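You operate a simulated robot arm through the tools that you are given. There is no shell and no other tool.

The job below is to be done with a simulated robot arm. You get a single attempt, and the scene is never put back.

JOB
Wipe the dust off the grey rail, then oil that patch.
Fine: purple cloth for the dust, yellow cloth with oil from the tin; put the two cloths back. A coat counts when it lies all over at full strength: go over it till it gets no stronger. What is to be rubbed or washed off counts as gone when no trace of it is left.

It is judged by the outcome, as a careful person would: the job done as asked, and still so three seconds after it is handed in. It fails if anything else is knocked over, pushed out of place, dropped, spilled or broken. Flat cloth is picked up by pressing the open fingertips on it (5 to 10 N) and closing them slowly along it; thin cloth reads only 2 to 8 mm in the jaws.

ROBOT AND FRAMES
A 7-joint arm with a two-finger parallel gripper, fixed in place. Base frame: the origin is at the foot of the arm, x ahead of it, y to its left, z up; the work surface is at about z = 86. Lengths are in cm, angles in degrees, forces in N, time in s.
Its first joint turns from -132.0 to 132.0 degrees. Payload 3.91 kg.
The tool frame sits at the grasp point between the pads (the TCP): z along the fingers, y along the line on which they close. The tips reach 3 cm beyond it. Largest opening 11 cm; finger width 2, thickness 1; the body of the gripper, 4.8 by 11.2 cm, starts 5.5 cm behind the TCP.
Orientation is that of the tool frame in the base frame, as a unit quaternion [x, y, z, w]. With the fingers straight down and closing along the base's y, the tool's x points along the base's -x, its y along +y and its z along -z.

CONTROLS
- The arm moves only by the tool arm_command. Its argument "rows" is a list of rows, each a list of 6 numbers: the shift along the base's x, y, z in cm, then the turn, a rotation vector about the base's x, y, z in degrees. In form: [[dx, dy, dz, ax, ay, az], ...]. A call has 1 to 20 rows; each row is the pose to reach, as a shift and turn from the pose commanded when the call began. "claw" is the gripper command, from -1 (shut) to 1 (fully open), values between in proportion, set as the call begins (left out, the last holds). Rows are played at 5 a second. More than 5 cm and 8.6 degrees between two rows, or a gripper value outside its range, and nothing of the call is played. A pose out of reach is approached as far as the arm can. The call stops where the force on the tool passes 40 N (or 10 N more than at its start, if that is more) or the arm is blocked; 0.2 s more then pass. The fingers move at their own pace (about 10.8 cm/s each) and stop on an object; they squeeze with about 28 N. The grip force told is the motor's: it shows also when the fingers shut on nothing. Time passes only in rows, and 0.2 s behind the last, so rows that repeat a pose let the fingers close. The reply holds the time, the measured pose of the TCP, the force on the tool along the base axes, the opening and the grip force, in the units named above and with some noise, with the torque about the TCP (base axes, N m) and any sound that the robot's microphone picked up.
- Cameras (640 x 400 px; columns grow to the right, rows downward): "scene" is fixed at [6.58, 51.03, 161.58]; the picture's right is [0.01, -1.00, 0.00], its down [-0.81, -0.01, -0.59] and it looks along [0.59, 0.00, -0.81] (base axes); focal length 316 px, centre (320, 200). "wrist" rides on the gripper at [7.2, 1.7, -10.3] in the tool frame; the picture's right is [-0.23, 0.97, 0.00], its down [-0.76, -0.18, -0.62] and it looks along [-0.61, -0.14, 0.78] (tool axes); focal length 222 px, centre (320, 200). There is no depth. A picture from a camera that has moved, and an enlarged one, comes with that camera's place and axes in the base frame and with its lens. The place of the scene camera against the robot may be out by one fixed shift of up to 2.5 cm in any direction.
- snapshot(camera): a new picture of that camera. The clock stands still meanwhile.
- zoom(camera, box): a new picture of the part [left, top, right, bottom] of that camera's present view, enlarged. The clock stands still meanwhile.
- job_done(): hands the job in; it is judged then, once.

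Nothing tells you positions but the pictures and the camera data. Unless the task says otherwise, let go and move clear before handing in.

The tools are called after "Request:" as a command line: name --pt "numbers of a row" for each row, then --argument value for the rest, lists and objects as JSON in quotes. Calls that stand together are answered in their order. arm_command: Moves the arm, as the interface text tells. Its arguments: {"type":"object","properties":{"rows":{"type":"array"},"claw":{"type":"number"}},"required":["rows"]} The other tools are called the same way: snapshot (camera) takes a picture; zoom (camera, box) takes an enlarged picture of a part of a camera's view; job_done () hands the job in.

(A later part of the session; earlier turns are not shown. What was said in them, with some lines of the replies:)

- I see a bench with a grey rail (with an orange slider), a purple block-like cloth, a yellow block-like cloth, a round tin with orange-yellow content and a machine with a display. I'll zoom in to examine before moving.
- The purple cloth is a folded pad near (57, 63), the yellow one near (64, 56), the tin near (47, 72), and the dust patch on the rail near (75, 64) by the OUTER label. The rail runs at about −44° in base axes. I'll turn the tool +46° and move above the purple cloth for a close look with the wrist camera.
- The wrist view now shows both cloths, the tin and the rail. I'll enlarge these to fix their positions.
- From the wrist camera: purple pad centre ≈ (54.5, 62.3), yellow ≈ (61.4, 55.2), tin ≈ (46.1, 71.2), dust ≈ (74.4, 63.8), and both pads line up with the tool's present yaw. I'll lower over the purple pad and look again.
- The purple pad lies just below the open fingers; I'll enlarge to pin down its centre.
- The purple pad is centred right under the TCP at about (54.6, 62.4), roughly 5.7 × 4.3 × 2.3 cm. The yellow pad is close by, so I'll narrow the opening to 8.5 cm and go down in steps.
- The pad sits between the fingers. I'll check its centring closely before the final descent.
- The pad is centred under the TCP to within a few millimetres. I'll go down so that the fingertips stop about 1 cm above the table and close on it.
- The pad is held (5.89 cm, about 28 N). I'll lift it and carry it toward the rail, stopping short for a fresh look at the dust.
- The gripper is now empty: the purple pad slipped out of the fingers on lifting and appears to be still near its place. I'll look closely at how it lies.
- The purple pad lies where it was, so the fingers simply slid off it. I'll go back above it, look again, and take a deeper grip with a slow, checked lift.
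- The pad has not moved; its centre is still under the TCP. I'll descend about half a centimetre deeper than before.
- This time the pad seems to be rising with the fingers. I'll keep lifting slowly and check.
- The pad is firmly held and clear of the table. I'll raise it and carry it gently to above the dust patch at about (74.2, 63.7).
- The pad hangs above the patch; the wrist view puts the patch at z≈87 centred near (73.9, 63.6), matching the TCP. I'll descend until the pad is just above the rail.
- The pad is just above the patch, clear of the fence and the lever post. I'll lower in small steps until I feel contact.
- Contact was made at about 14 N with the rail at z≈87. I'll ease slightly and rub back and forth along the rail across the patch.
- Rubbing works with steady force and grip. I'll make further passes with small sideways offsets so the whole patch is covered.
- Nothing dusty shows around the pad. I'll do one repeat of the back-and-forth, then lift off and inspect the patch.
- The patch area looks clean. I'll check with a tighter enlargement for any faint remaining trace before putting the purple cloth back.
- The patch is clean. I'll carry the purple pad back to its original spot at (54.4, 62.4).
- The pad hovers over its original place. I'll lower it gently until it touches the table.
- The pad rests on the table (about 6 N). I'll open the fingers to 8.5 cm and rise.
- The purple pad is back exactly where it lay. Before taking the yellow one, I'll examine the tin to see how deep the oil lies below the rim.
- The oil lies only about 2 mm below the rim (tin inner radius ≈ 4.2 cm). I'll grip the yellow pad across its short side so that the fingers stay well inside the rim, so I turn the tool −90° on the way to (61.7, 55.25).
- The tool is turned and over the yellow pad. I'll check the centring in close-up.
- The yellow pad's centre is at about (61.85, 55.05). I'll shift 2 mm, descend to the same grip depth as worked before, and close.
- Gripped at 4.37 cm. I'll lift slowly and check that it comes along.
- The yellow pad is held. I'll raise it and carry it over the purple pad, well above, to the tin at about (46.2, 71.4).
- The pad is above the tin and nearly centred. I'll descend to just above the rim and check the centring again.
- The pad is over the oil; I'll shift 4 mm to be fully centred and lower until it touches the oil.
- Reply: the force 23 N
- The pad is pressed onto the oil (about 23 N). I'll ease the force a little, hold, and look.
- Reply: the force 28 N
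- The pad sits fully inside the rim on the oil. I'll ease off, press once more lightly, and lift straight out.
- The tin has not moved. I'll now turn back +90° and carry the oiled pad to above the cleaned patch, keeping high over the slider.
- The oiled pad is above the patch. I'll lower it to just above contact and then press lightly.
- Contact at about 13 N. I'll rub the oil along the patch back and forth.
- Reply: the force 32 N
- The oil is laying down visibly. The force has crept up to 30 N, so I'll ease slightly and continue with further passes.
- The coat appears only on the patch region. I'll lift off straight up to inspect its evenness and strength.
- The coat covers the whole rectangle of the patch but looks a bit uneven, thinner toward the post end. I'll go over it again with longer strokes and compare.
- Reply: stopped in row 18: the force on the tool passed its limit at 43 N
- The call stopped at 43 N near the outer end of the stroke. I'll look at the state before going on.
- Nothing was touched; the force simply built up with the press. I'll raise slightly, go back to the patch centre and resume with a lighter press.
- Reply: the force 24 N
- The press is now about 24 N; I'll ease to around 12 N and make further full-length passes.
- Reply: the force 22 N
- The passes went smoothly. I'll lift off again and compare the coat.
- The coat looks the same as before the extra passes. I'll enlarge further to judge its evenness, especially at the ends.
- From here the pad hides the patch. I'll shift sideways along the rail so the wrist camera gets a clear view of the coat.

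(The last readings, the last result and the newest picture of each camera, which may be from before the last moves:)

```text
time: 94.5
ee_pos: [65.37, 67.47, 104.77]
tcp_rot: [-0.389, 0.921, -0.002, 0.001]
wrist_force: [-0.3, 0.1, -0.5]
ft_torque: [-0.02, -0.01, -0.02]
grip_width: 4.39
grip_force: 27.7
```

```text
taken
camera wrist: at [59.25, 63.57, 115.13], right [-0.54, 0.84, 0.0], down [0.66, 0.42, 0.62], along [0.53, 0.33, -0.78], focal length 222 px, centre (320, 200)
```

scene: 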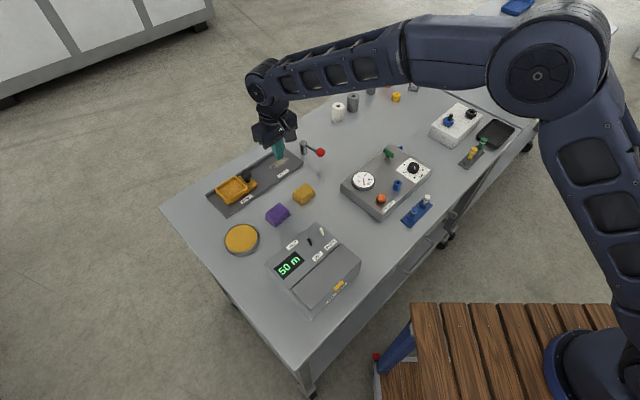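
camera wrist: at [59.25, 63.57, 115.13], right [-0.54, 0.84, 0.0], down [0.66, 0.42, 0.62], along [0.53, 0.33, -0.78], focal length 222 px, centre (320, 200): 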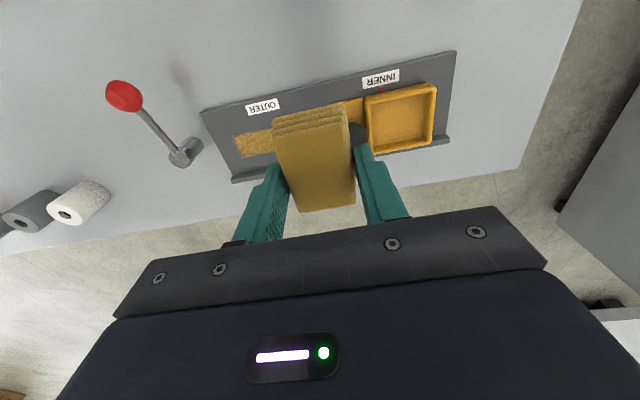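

Part of the coat is still hidden; a little further along and it will be fully visible.

Request:
arm_command --pt "-1.5 1.4 0 0 0 0" --pt "-3 2.9 0 0 0 0" --pt "-4 3.9 -1 0 0 0" --pt "-4 3.9 -2 0 0 0" --pt "-4 3.9 -2 0 0 0"

Request:
zoom --camera "wrist" --box '[120, 80, 280, 180]'

Request:
zoom --camera "scene" --box '[266, 153, 292, 173]'

```text
time: 95.7
ee_pos: [61.31, 71.27, 102.53]
tcp_rot: [-0.389, 0.921, -0.002, 0.002]
wrist_force: [0.6, 0.4, -0.7]
ft_torque: [0.01, 0.0, 0.01]
grip_width: 4.41
grip_force: 27.6
```

```text
4.00 times, centred on (200, 130) of wrist
camera zoom: at [55.12, 67.38, 113.01], right [-0.54, 0.84, 0.0], down [0.66, 0.42, 0.63], along [0.53, 0.33, -0.78], focal length 888 px, centre (800, 480)
```

zoom: 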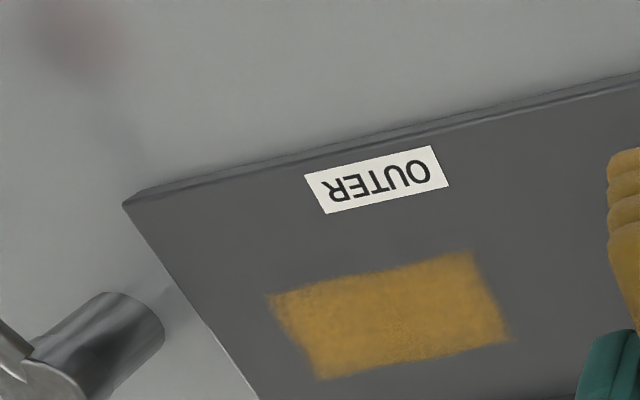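

```text
16.00 times, centred on (279, 163) of scene
camera zoom: at [6.58, 51.03, 161.58], right [0.01, -1.0, 0.0], down [-0.81, -0.01, -0.59], along [0.59, 0.0, -0.81], focal length 5058 px, centre (976, 792)
```

zoom: 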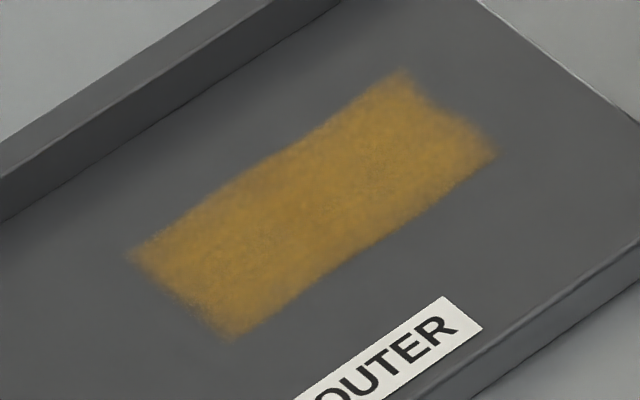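

The coat looks nearly even; to be sure it is at full strength I'll take fresh oil once more and go over it again. I move to above the tin first.

Request:
arm_command --pt "-0.6 0 0 0 0 0" --pt "-2 -0.1 0 0 0 0" --pt "-4 -0.1 0 0 0 0" --pt "-6 -0.2 0 0 0 0" --pt "-8 -0.25 0 0 0 0" --pt "-10 -0.3 0 0 0 0" --pt "-12 -0.35 0 0 0 0" --pt "-13.5 -0.4 0 0 0 0" --pt "-14.5 -0.44 0 0 0 0" --pt "-14.83 -0.44 -1 0 0 0" --pt "-14.83 -0.44 -3 0 0 0" --pt "-14.83 -0.44 -5 0 0 0" --pt "-14.83 -0.44 -7 0 0 0" --pt "-14.83 -0.44 -8.8 0 0 0" --pt "-14.83 -0.44 -9.6 0 0 0" --pt "-14.83 -0.44 -9.6 0 0 0"

Request:
zoom --camera "wrist" --box '[220, 60, 420, 220]'

Request:
zoom --camera "scene" --box '[205, 195, 285, 255]'

```text
time: 99.1
ee_pos: [46.48, 71.27, 93.04]
tcp_rot: [-0.389, 0.921, -0.002, 0.001]
wrist_force: [-1.1, -0.5, -0.1]
ft_torque: [0.0, 0.03, 0.03]
grip_width: 4.39
grip_force: 28.5
```

```text
2.50 times, centred on (320, 140) of wrist
camera zoom: at [40.34, 67.22, 103.54], right [-0.54, 0.84, 0.0], down [0.66, 0.42, 0.62], along [0.53, 0.33, -0.78], focal length 555 px, centre (320, 350)
```

zoom: 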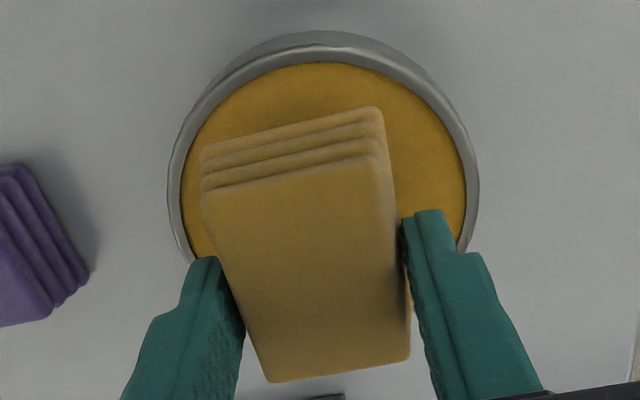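

```text
6.67 times, centred on (245, 225) of scene
camera zoom: at [6.58, 51.03, 161.58], right [0.01, -1.0, 0.0], down [-0.81, -0.01, -0.59], along [0.59, 0.0, -0.81], focal length 2108 px, centre (820, 33)
```

zoom: 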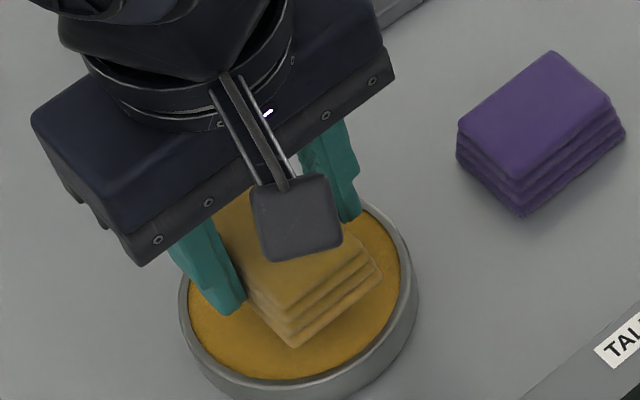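

The pad is centred over the oil within 3 mm. I'll lower to a light press.

Request:
arm_command --pt "-0.1 0.1 -0.6 0 0 0" --pt "-0.1 0.1 -1.1 0 0 0" --pt "-0.1 0.1 -1.4 0 0 0" --pt "-0.1 0.1 -1.55 0 0 0" --pt "-0.1 0.1 -1.55 0 0 0"

Request:
arm_command --pt "0 0 -0.08 0 0 0" --pt "0 0 -0.15 0 0 0" --pt "0 0 -0.15 0 0 0" --pt "0 0 -0.15 0 0 0"

```text
time: 100.3
ee_pos: [46.41, 71.14, 91.57]
tcp_rot: [-0.389, 0.921, -0.003, 0.003]
wrist_force: [-0.1, 0.7, 1.7]
ft_torque: [0.0, 0.07, 0.01]
grip_width: 4.42
grip_force: 27.9
```

```text
time: 101.3
ee_pos: [46.38, 71.19, 91.51]
tcp_rot: [-0.389, 0.921, -0.001, 0.002]
wrist_force: [2.2, -3.2, 25.8]
ft_torque: [-0.07, 0.18, 0.04]
grip_width: 4.39
grip_force: 27.7
```

Oil taken up again. I'll lift straight out and carry the pad back to the patch along the same safe route.

Request:
arm_command --pt "0 0 0.2 0 0 0" --pt "0 0 0.6 0 0 0" --pt "0 0 1.6 0 0 0" --pt "0 0 3.5 0 0 0" --pt "0 0 6 0 0 0" --pt "0 0 8.5 0 0 0" --pt "0.8 -0.4 10 0 0 0" --pt "3 -1.7 10 0 0 0" --pt "6 -3.4 10 0 0 0" --pt "9 -5.2 10 0 0 0" --pt "12 -7 10 0 0 0" --pt "15 -7.6 10 0 0 0" --pt "18 -7.7 10 0 0 0" --pt "21 -7.6 10 0 0 0" --pt "24 -7.5 10 0 0 0" --pt "26 -7.5 9.5 0 0 0" --pt "27.1 -7.5 8.5 0 0 0" --pt "27.5 -7.5 7.15 0 0 0" --pt "27.5 -7.5 7.15 0 0 0"

Request:
zoom --camera "scene" --box '[205, 195, 285, 255]'

Request:
zoom --camera "wrist" --box '[200, 40, 440, 210]'

```text
time: 105.3
ee_pos: [74.02, 63.44, 98.47]
tcp_rot: [-0.389, 0.921, -0.002, 0.002]
wrist_force: [-0.2, -1.0, -0.3]
ft_torque: [0.0, 0.02, -0.02]
grip_width: 4.39
grip_force: 28.0
```

```text
6.67 times, centred on (245, 225) of scene
camera zoom: at [6.58, 51.03, 161.58], right [0.01, -1.0, 0.0], down [-0.81, -0.01, -0.59], along [0.59, 0.0, -0.81], focal length 2108 px, centre (820, 33)
```

zoom: 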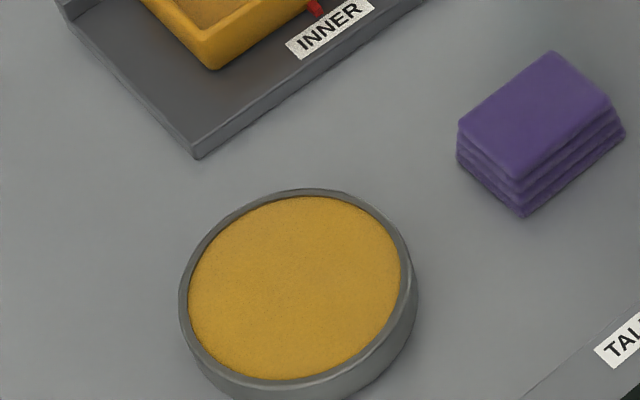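

```text
2.35 times, centred on (320, 125) of wrist
camera zoom: at [67.85, 59.64, 108.98], right [-0.54, 0.84, 0.0], down [0.66, 0.42, 0.62], along [0.53, 0.33, -0.78], focal length 523 px, centre (320, 376)
```

zoom: 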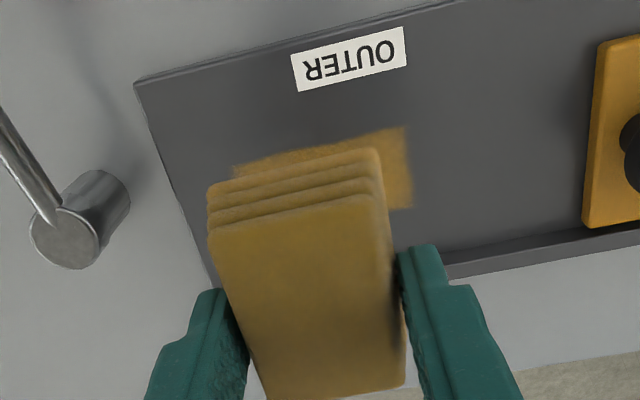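

The tin is unmoved and the pad is back above the coat. I'll lower to light contact and go over the patch again.

Request:
arm_command --pt "0 0 -2 0 0 0" --pt "0 0 -4 0 0 0" --pt "0 0 -6 0 0 0" --pt "0 0 -7.2 0 0 0" --pt "0 0 -7.7 0 0 0" --pt "0 0 -7.7 0 0 0"

Request:
arm_command --pt "0 0 -0.08 0 0 0" --pt "0 0 -0.15 0 0 0" --pt "0 0 -0.15 0 0 0"

```text
time: 106.7
ee_pos: [73.85, 63.69, 90.81]
tcp_rot: [-0.389, 0.921, -0.002, 0.001]
wrist_force: [-0.4, -0.2, -0.9]
ft_torque: [-0.04, 0.0, -0.02]
grip_width: 4.37
grip_force: 27.8
```

```text
time: 107.5
ee_pos: [73.84, 63.68, 90.65]
tcp_rot: [-0.389, 0.921, -0.002, 0.001]
wrist_force: [0.0, 2.2, 4.2]
ft_torque: [0.13, 0.09, 0.0]
grip_width: 4.4
grip_force: 27.7
```

Request:
arm_command --pt "0 0 -0.04 0 0 0" --pt "-0.5 0.49 -0.04 0 0 0" --pt "-1.07 1.05 -0.04 0 0 0" --pt "-1.64 1.62 -0.04 0 0 0" --pt "-1.9 1.87 -0.04 0 0 0" --pt "-1.5 1.48 -0.04 0 0 0" --pt "-1.07 1.05 -0.04 0 0 0" --pt "-0.5 0.49 -0.04 0 0 0" --pt "0 0 -0.04 0 0 0" --pt "0.5 -0.49 -0.04 0 0 0" --pt "1.07 -1.05 -0.04 0 0 0" --pt "1.64 -1.62 -0.04 0 0 0" --pt "1.9 -1.87 -0.04 0 0 0" --pt "1.5 -1.48 -0.04 0 0 0" --pt "1.07 -1.05 -0.04 0 0 0" --pt "0.5 -0.49 -0.04 0 0 0" --pt "0 0 -0.04 0 0 0"

Request:
arm_command --pt "-0.5 0.49 0 0 0 0" --pt "-1.07 1.05 0 0 0 0" --pt "-1.64 1.62 0 0 0 0" --pt "-1.9 1.87 0 0 0 0" --pt "-1.5 1.48 0 0 0 0" --pt "-1.07 1.05 0 0 0 0" --pt "-0.5 0.49 0 0 0 0" --pt "0 0 0 0 0 0" --pt "0.5 -0.49 0 0 0 0" --pt "1.07 -1.05 0 0 0 0" --pt "1.64 -1.62 0 0 0 0" --pt "1.9 -1.87 0 0 0 0" --pt "1.5 -1.48 0 0 0 0" --pt "1.07 -1.05 0 0 0 0" --pt "0.5 -0.49 0 0 0 0" --pt "0 0 0 0 0 0"

```text
time: 111.1
ee_pos: [73.95, 63.63, 90.73]
tcp_rot: [-0.388, 0.922, -0.002, 0.001]
wrist_force: [0.8, -1.8, 3.6]
ft_torque: [0.06, 0.06, 0.0]
grip_width: 4.39
grip_force: 27.6
```

```text
time: 114.5
ee_pos: [73.98, 63.58, 90.7]
tcp_rot: [-0.389, 0.921, -0.001, 0.001]
wrist_force: [5.8, -3.5, 16.5]
ft_torque: [-0.02, -0.11, 0.04]
grip_width: 4.38
grip_force: 27.3
```

Two more full cycles done. I'll lift off and compare the coat with the earlier picture.

Request:
arm_command --pt "0 0 0.3 0 0 0" --pt "0 0 1 0 0 0" --pt "0 0 2.5 0 0 0" --pt "0 0 4.5 0 0 0" --pt "0 0 6.5 0 0 0" --pt "0 0 8 0 0 0" --pt "0 0 8 0 0 0"

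Request:
zoom --camera "scene" --box '[266, 153, 292, 173]'

Request:
zoom --camera "scene" --box '[255, 145, 310, 180]'

```text
time: 116.1
ee_pos: [74.01, 63.74, 98.72]
tcp_rot: [-0.39, 0.921, -0.003, 0.002]
wrist_force: [-0.6, 0.5, -0.2]
ft_torque: [-0.04, 0.03, -0.01]
grip_width: 4.37
grip_force: 27.9
```

```text
16.00 times, centred on (279, 163) of scene
camera zoom: at [6.58, 51.03, 161.58], right [0.01, -1.0, 0.0], down [-0.81, -0.01, -0.59], along [0.59, 0.0, -0.81], focal length 5058 px, centre (976, 792)
```

zoom: 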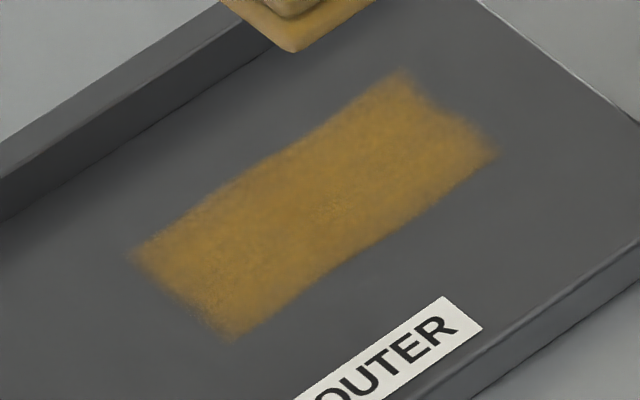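

```text
11.43 times, centred on (282, 162) of scene
camera zoom: at [6.58, 51.03, 161.58], right [0.01, -1.0, 0.0], down [-0.81, -0.01, -0.59], along [0.59, 0.0, -0.81], focal length 3613 px, centre (749, 629)
```

zoom: 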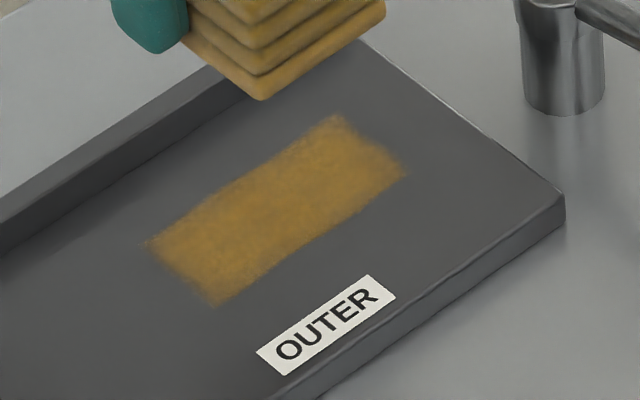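

The coat is unchanged by fresh oil and further passes, so it is at full strength. Now I'll carry the yellow pad back to its place at about (61.9, 55.0), turning −90° to its original orientation.

Request:
arm_command --pt "-0.4 -0.3 0 0 0 -4" --pt "-1.4 -1 0 0 0 -11" --pt "-2.6 -1.9 0 0 0 -19" --pt "-3.8 -2.7 0 0 0 -27" --pt "-5 -3.6 0 0 0 -35" --pt "-6.2 -4.4 0 0 0 -43" --pt "-7.4 -5.3 0 0 0 -51" --pt "-8.6 -6.2 0 0 0 -59" --pt "-9.8 -7 0 0 0 -67" --pt "-10.8 -7.7 0 0 0 -75" --pt "-11.6 -8.3 0 0 0 -83" --pt "-12.02 -8.62 0 0 0 -89.8" --pt "-12.02 -8.62 0 0 0 -89.8" --pt "-12.02 -8.62 -2 0 0 -89.8" --pt "-12.02 -8.62 -4 0 0 -89.8" --pt "-12.02 -8.62 -6 0 0 -89.8" --pt "-12.02 -8.62 -7 0 0 -89.8" --pt "-12.02 -8.62 -7 0 0 -89.8"

Request:
zoom --camera "scene" --box '[240, 130, 370, 220]'

Request:
snapshot --camera "wrist"

```text
time: 119.9
ee_pos: [61.83, 55.22, 91.69]
tcp_rot: [0.374, 0.927, -0.003, 0.0]
wrist_force: [-0.1, 0.3, -0.2]
ft_torque: [0.01, -0.02, 0.0]
grip_width: 4.39
grip_force: 27.9
```

```text
4.44 times, centred on (305, 175) of scene
camera zoom: at [6.58, 51.03, 161.58], right [0.01, -1.0, 0.0], down [-0.81, -0.01, -0.59], along [0.59, 0.0, -0.81], focal length 1405 px, centre (387, 311)
```

zoom: 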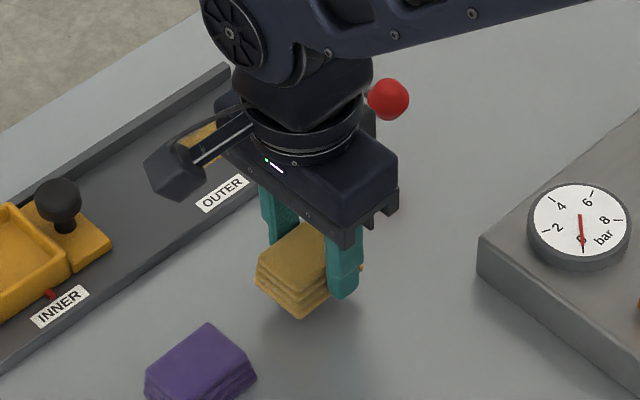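

```text
taken
camera wrist: at [58.02, 61.51, 102.06], right [0.84, 0.54, 0.0], down [0.43, -0.65, 0.62], along [0.34, -0.53, -0.78], focal length 222 px, centre (320, 200)
```

wrist: 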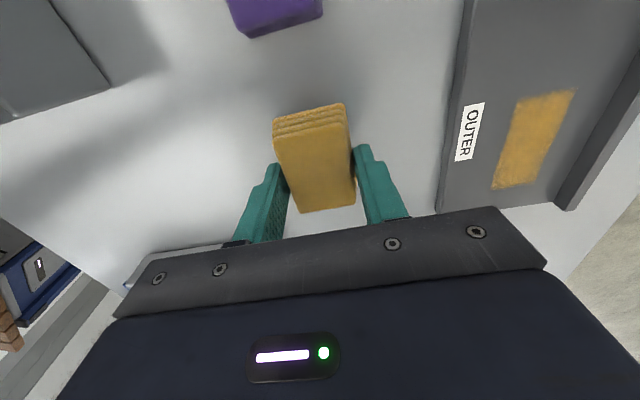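

The yellow pad hovers over its original spot, and the coat is in clear view here. I'll enlarge the coat and then lower the pad.

Request:
zoom --camera "wrist" --box '[440, 70, 600, 210]'

Request:
arm_command --pt "0 0 -0.6 0 0 0" --pt "0 0 -1.2 0 0 0" --pt "0 0 -1.7 0 0 0" --pt "0 0 -1.9 0 0 0" --pt "0 0 -1.9 0 0 0"

Request:
arm_command --pt "0 0 -0.1 0 0 0" --pt "0 0 -0.2 0 0 0" --pt "0 0 -0.2 0 0 0"

```text
2.86 times, centred on (520, 140) of wrist
camera zoom: at [58.02, 61.51, 102.06], right [0.84, 0.54, 0.0], down [0.43, -0.65, 0.62], along [0.34, -0.53, -0.78], focal length 635 px, centre (-251, 371)
```

zoom: 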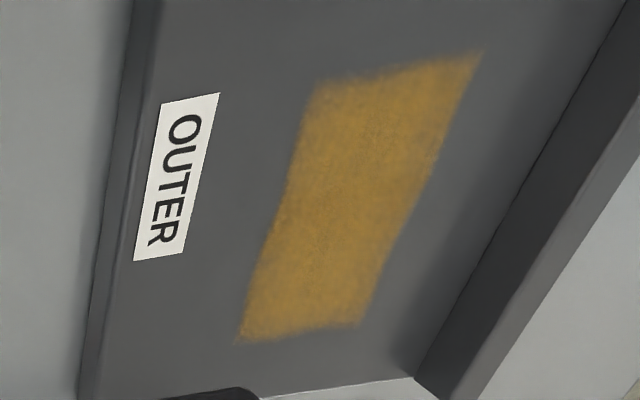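

```text
time: 121.1
ee_pos: [61.83, 55.05, 89.58]
tcp_rot: [0.375, 0.927, -0.002, 0.0]
wrist_force: [-0.1, 0.4, 0.6]
ft_torque: [-0.03, -0.04, 0.02]
grip_width: 4.39
grip_force: 27.7
```

```text
time: 121.9
ee_pos: [61.89, 55.02, 89.53]
tcp_rot: [0.374, 0.927, -0.003, 0.0]
wrist_force: [-0.3, 0.0, 1.3]
ft_torque: [0.02, -0.06, -0.04]
grip_width: 4.39
grip_force: 27.8
```

The coat looks even all over. I'll lower the last bit until the pad rests.

Request:
arm_command --pt "0 0 -0.06 0 0 0" --pt "0 0 -0.1 0 0 0" --pt "0 0 -0.1 0 0 0"

```text
time: 122.7
ee_pos: [61.94, 55.0, 89.55]
tcp_rot: [0.375, 0.927, -0.001, -0.001]
wrist_force: [0.3, -0.7, 15.7]
ft_torque: [0.08, -0.08, -0.01]
grip_width: 4.4
grip_force: 27.9
```

The pad rests on the table. I'll open the fingers and rise straight up.

Request:
arm_command --pt "0 0 0.05 0 0 0" --pt "0 0 0.05 0 0 0" --pt "0 0 0.05 0 0 0" --pt "0 0 0.05 0 0 0" --claw 0.364

Request:
arm_command --pt "0 0 1 0 0 0" --pt "0 0 3 0 0 0" --pt "0 0 6 0 0 0" --pt "0 0 9 0 0 0" --pt "0 0 12 0 0 0" --pt "0 0 14 0 0 0" --pt "0 0 14 0 0 0"

Request:
snapshot --camera "wrist"

Request:
zoom --camera "scene" --box '[220, 150, 350, 240]'

```text
time: 123.7
ee_pos: [61.87, 55.09, 89.56]
tcp_rot: [0.375, 0.927, -0.003, 0.0]
wrist_force: [0.6, 0.1, 0.7]
ft_torque: [-0.03, 0.03, 0.01]
grip_width: 7.5
grip_force: 0.0
```

```text
time: 125.3
ee_pos: [61.92, 54.99, 103.27]
tcp_rot: [0.376, 0.927, -0.002, 0.0]
wrist_force: [-0.3, 0.4, 0.2]
ft_torque: [0.01, -0.01, 0.01]
grip_width: 7.5
grip_force: 0.1
```

```text
taken
camera wrist: at [57.96, 61.39, 113.73], right [0.84, 0.54, 0.0], down [0.43, -0.65, 0.62], along [0.34, -0.53, -0.78], focal length 222 px, centre (320, 200)
```

wrist: 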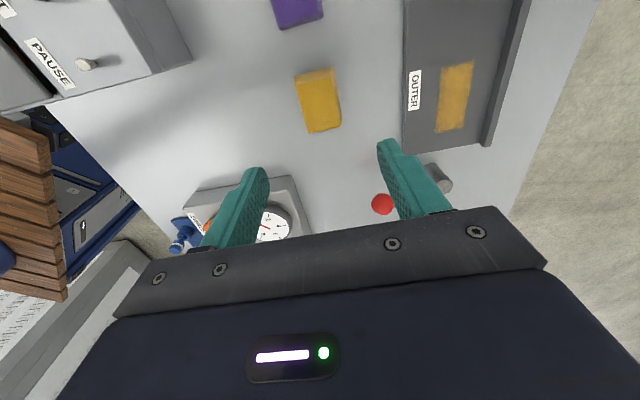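

```text
4.44 times, centred on (285, 195) of scene
camera zoom: at [6.58, 51.03, 161.58], right [0.01, -1.0, 0.0], down [-0.81, -0.01, -0.59], along [0.59, 0.0, -0.81], focal length 1405 px, centre (476, 222)
```

zoom: 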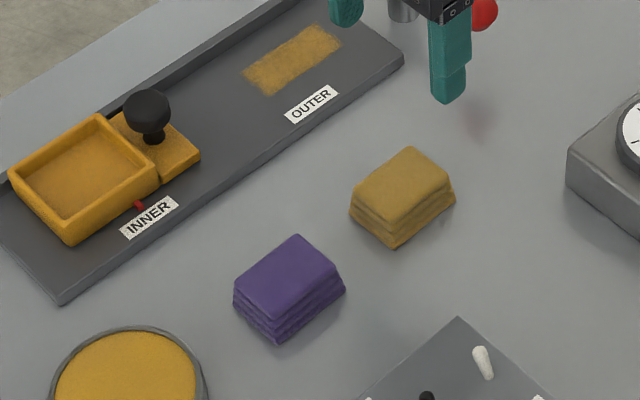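

Both cloths lie back in their places and the coat covers the patch. I'll move the arm well clear and take a final look.

Request:
arm_command --pt "-1 -0.6 3 0 0 0" --pt "-3 -1.8 6 0 0 0" --pt "-6 -3.6 9 0 0 0" --pt "-9 -5.4 10 0 0 0" --pt "-12 -7.2 10 0 0 0" --pt "-15 -9 10 0 0 0" --pt "-18 -10.8 10 0 0 0" --pt "-20 -12 10 0 0 0" --pt "-20 -12 10 0 0 0"

Request:
snapshot --camera "scene"

Request:
zoom --camera "scene" --box '[190, 120, 350, 220]'

Request:
zoom --camera "scene" --box '[266, 149, 298, 173]'

```text
time: 127.3
ee_pos: [41.61, 43.0, 113.32]
tcp_rot: [0.375, 0.927, -0.003, 0.0]
wrist_force: [-0.4, 0.0, -0.4]
ft_torque: [-0.02, -0.02, -0.02]
grip_width: 7.51
grip_force: 0.0
```

```text
taken
```

scene: 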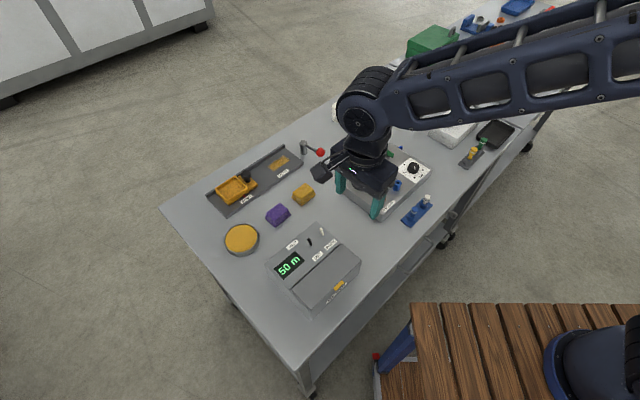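

```text
4.00 times, centred on (270, 170) of scene
camera zoom: at [6.58, 51.03, 161.58], right [0.01, -1.0, 0.0], down [-0.81, -0.01, -0.59], along [0.59, 0.0, -0.81], focal length 1265 px, centre (520, 320)
```

zoom: 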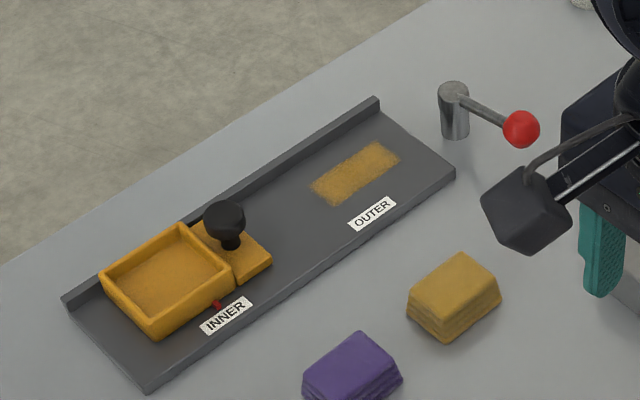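

```text
16.00 times, centred on (282, 161) of scene
camera zoom: at [6.58, 51.03, 161.58], right [0.01, -1.0, 0.0], down [-0.81, -0.01, -0.59], along [0.59, 0.0, -0.81], focal length 5058 px, centre (928, 824)
```

zoom: 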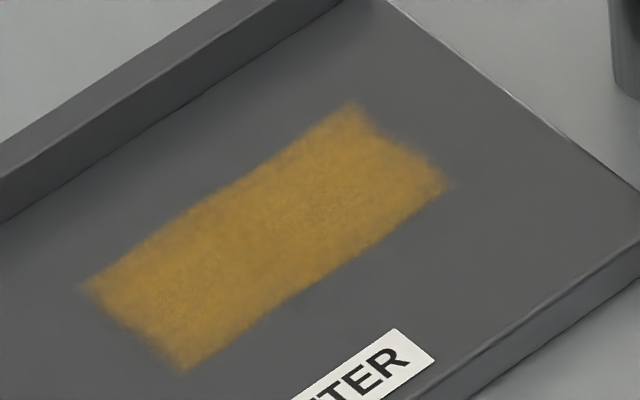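

The rail patch is clean and evenly oiled. Both cloths are back where they lay, and the tin, lever, slider and display look unchanged. The arm is clear with nothing in its grip, so I'm handing in.

Request:
job_done

```text
The job is handed in.
```

I wiped the dust off the grey rail with the purple cloth, then oiled the patch with the yellow cloth. The job is handed in.

- **Dust:** close-up pictures taken after the wipe show no trace left.
- **Oil:** the coat covers the whole patch and looks even. I took fresh oil from the tin a second time and went over it again, and it got no stronger.
- **Cloths:** both are back within a few millimetres of where they lay.
- **Everything else:** the tin, slider, lever and display look unmoved in the last pictures.

Two small things happened along the way:

- **Slipped grip:** my first grip on the purple cloth slid off, and the cloth stayed where it lay.
- **Force stop:** one oiling stroke stopped itself when the force reached 43 N. Nothing was touched, and I finished with a lighter press.
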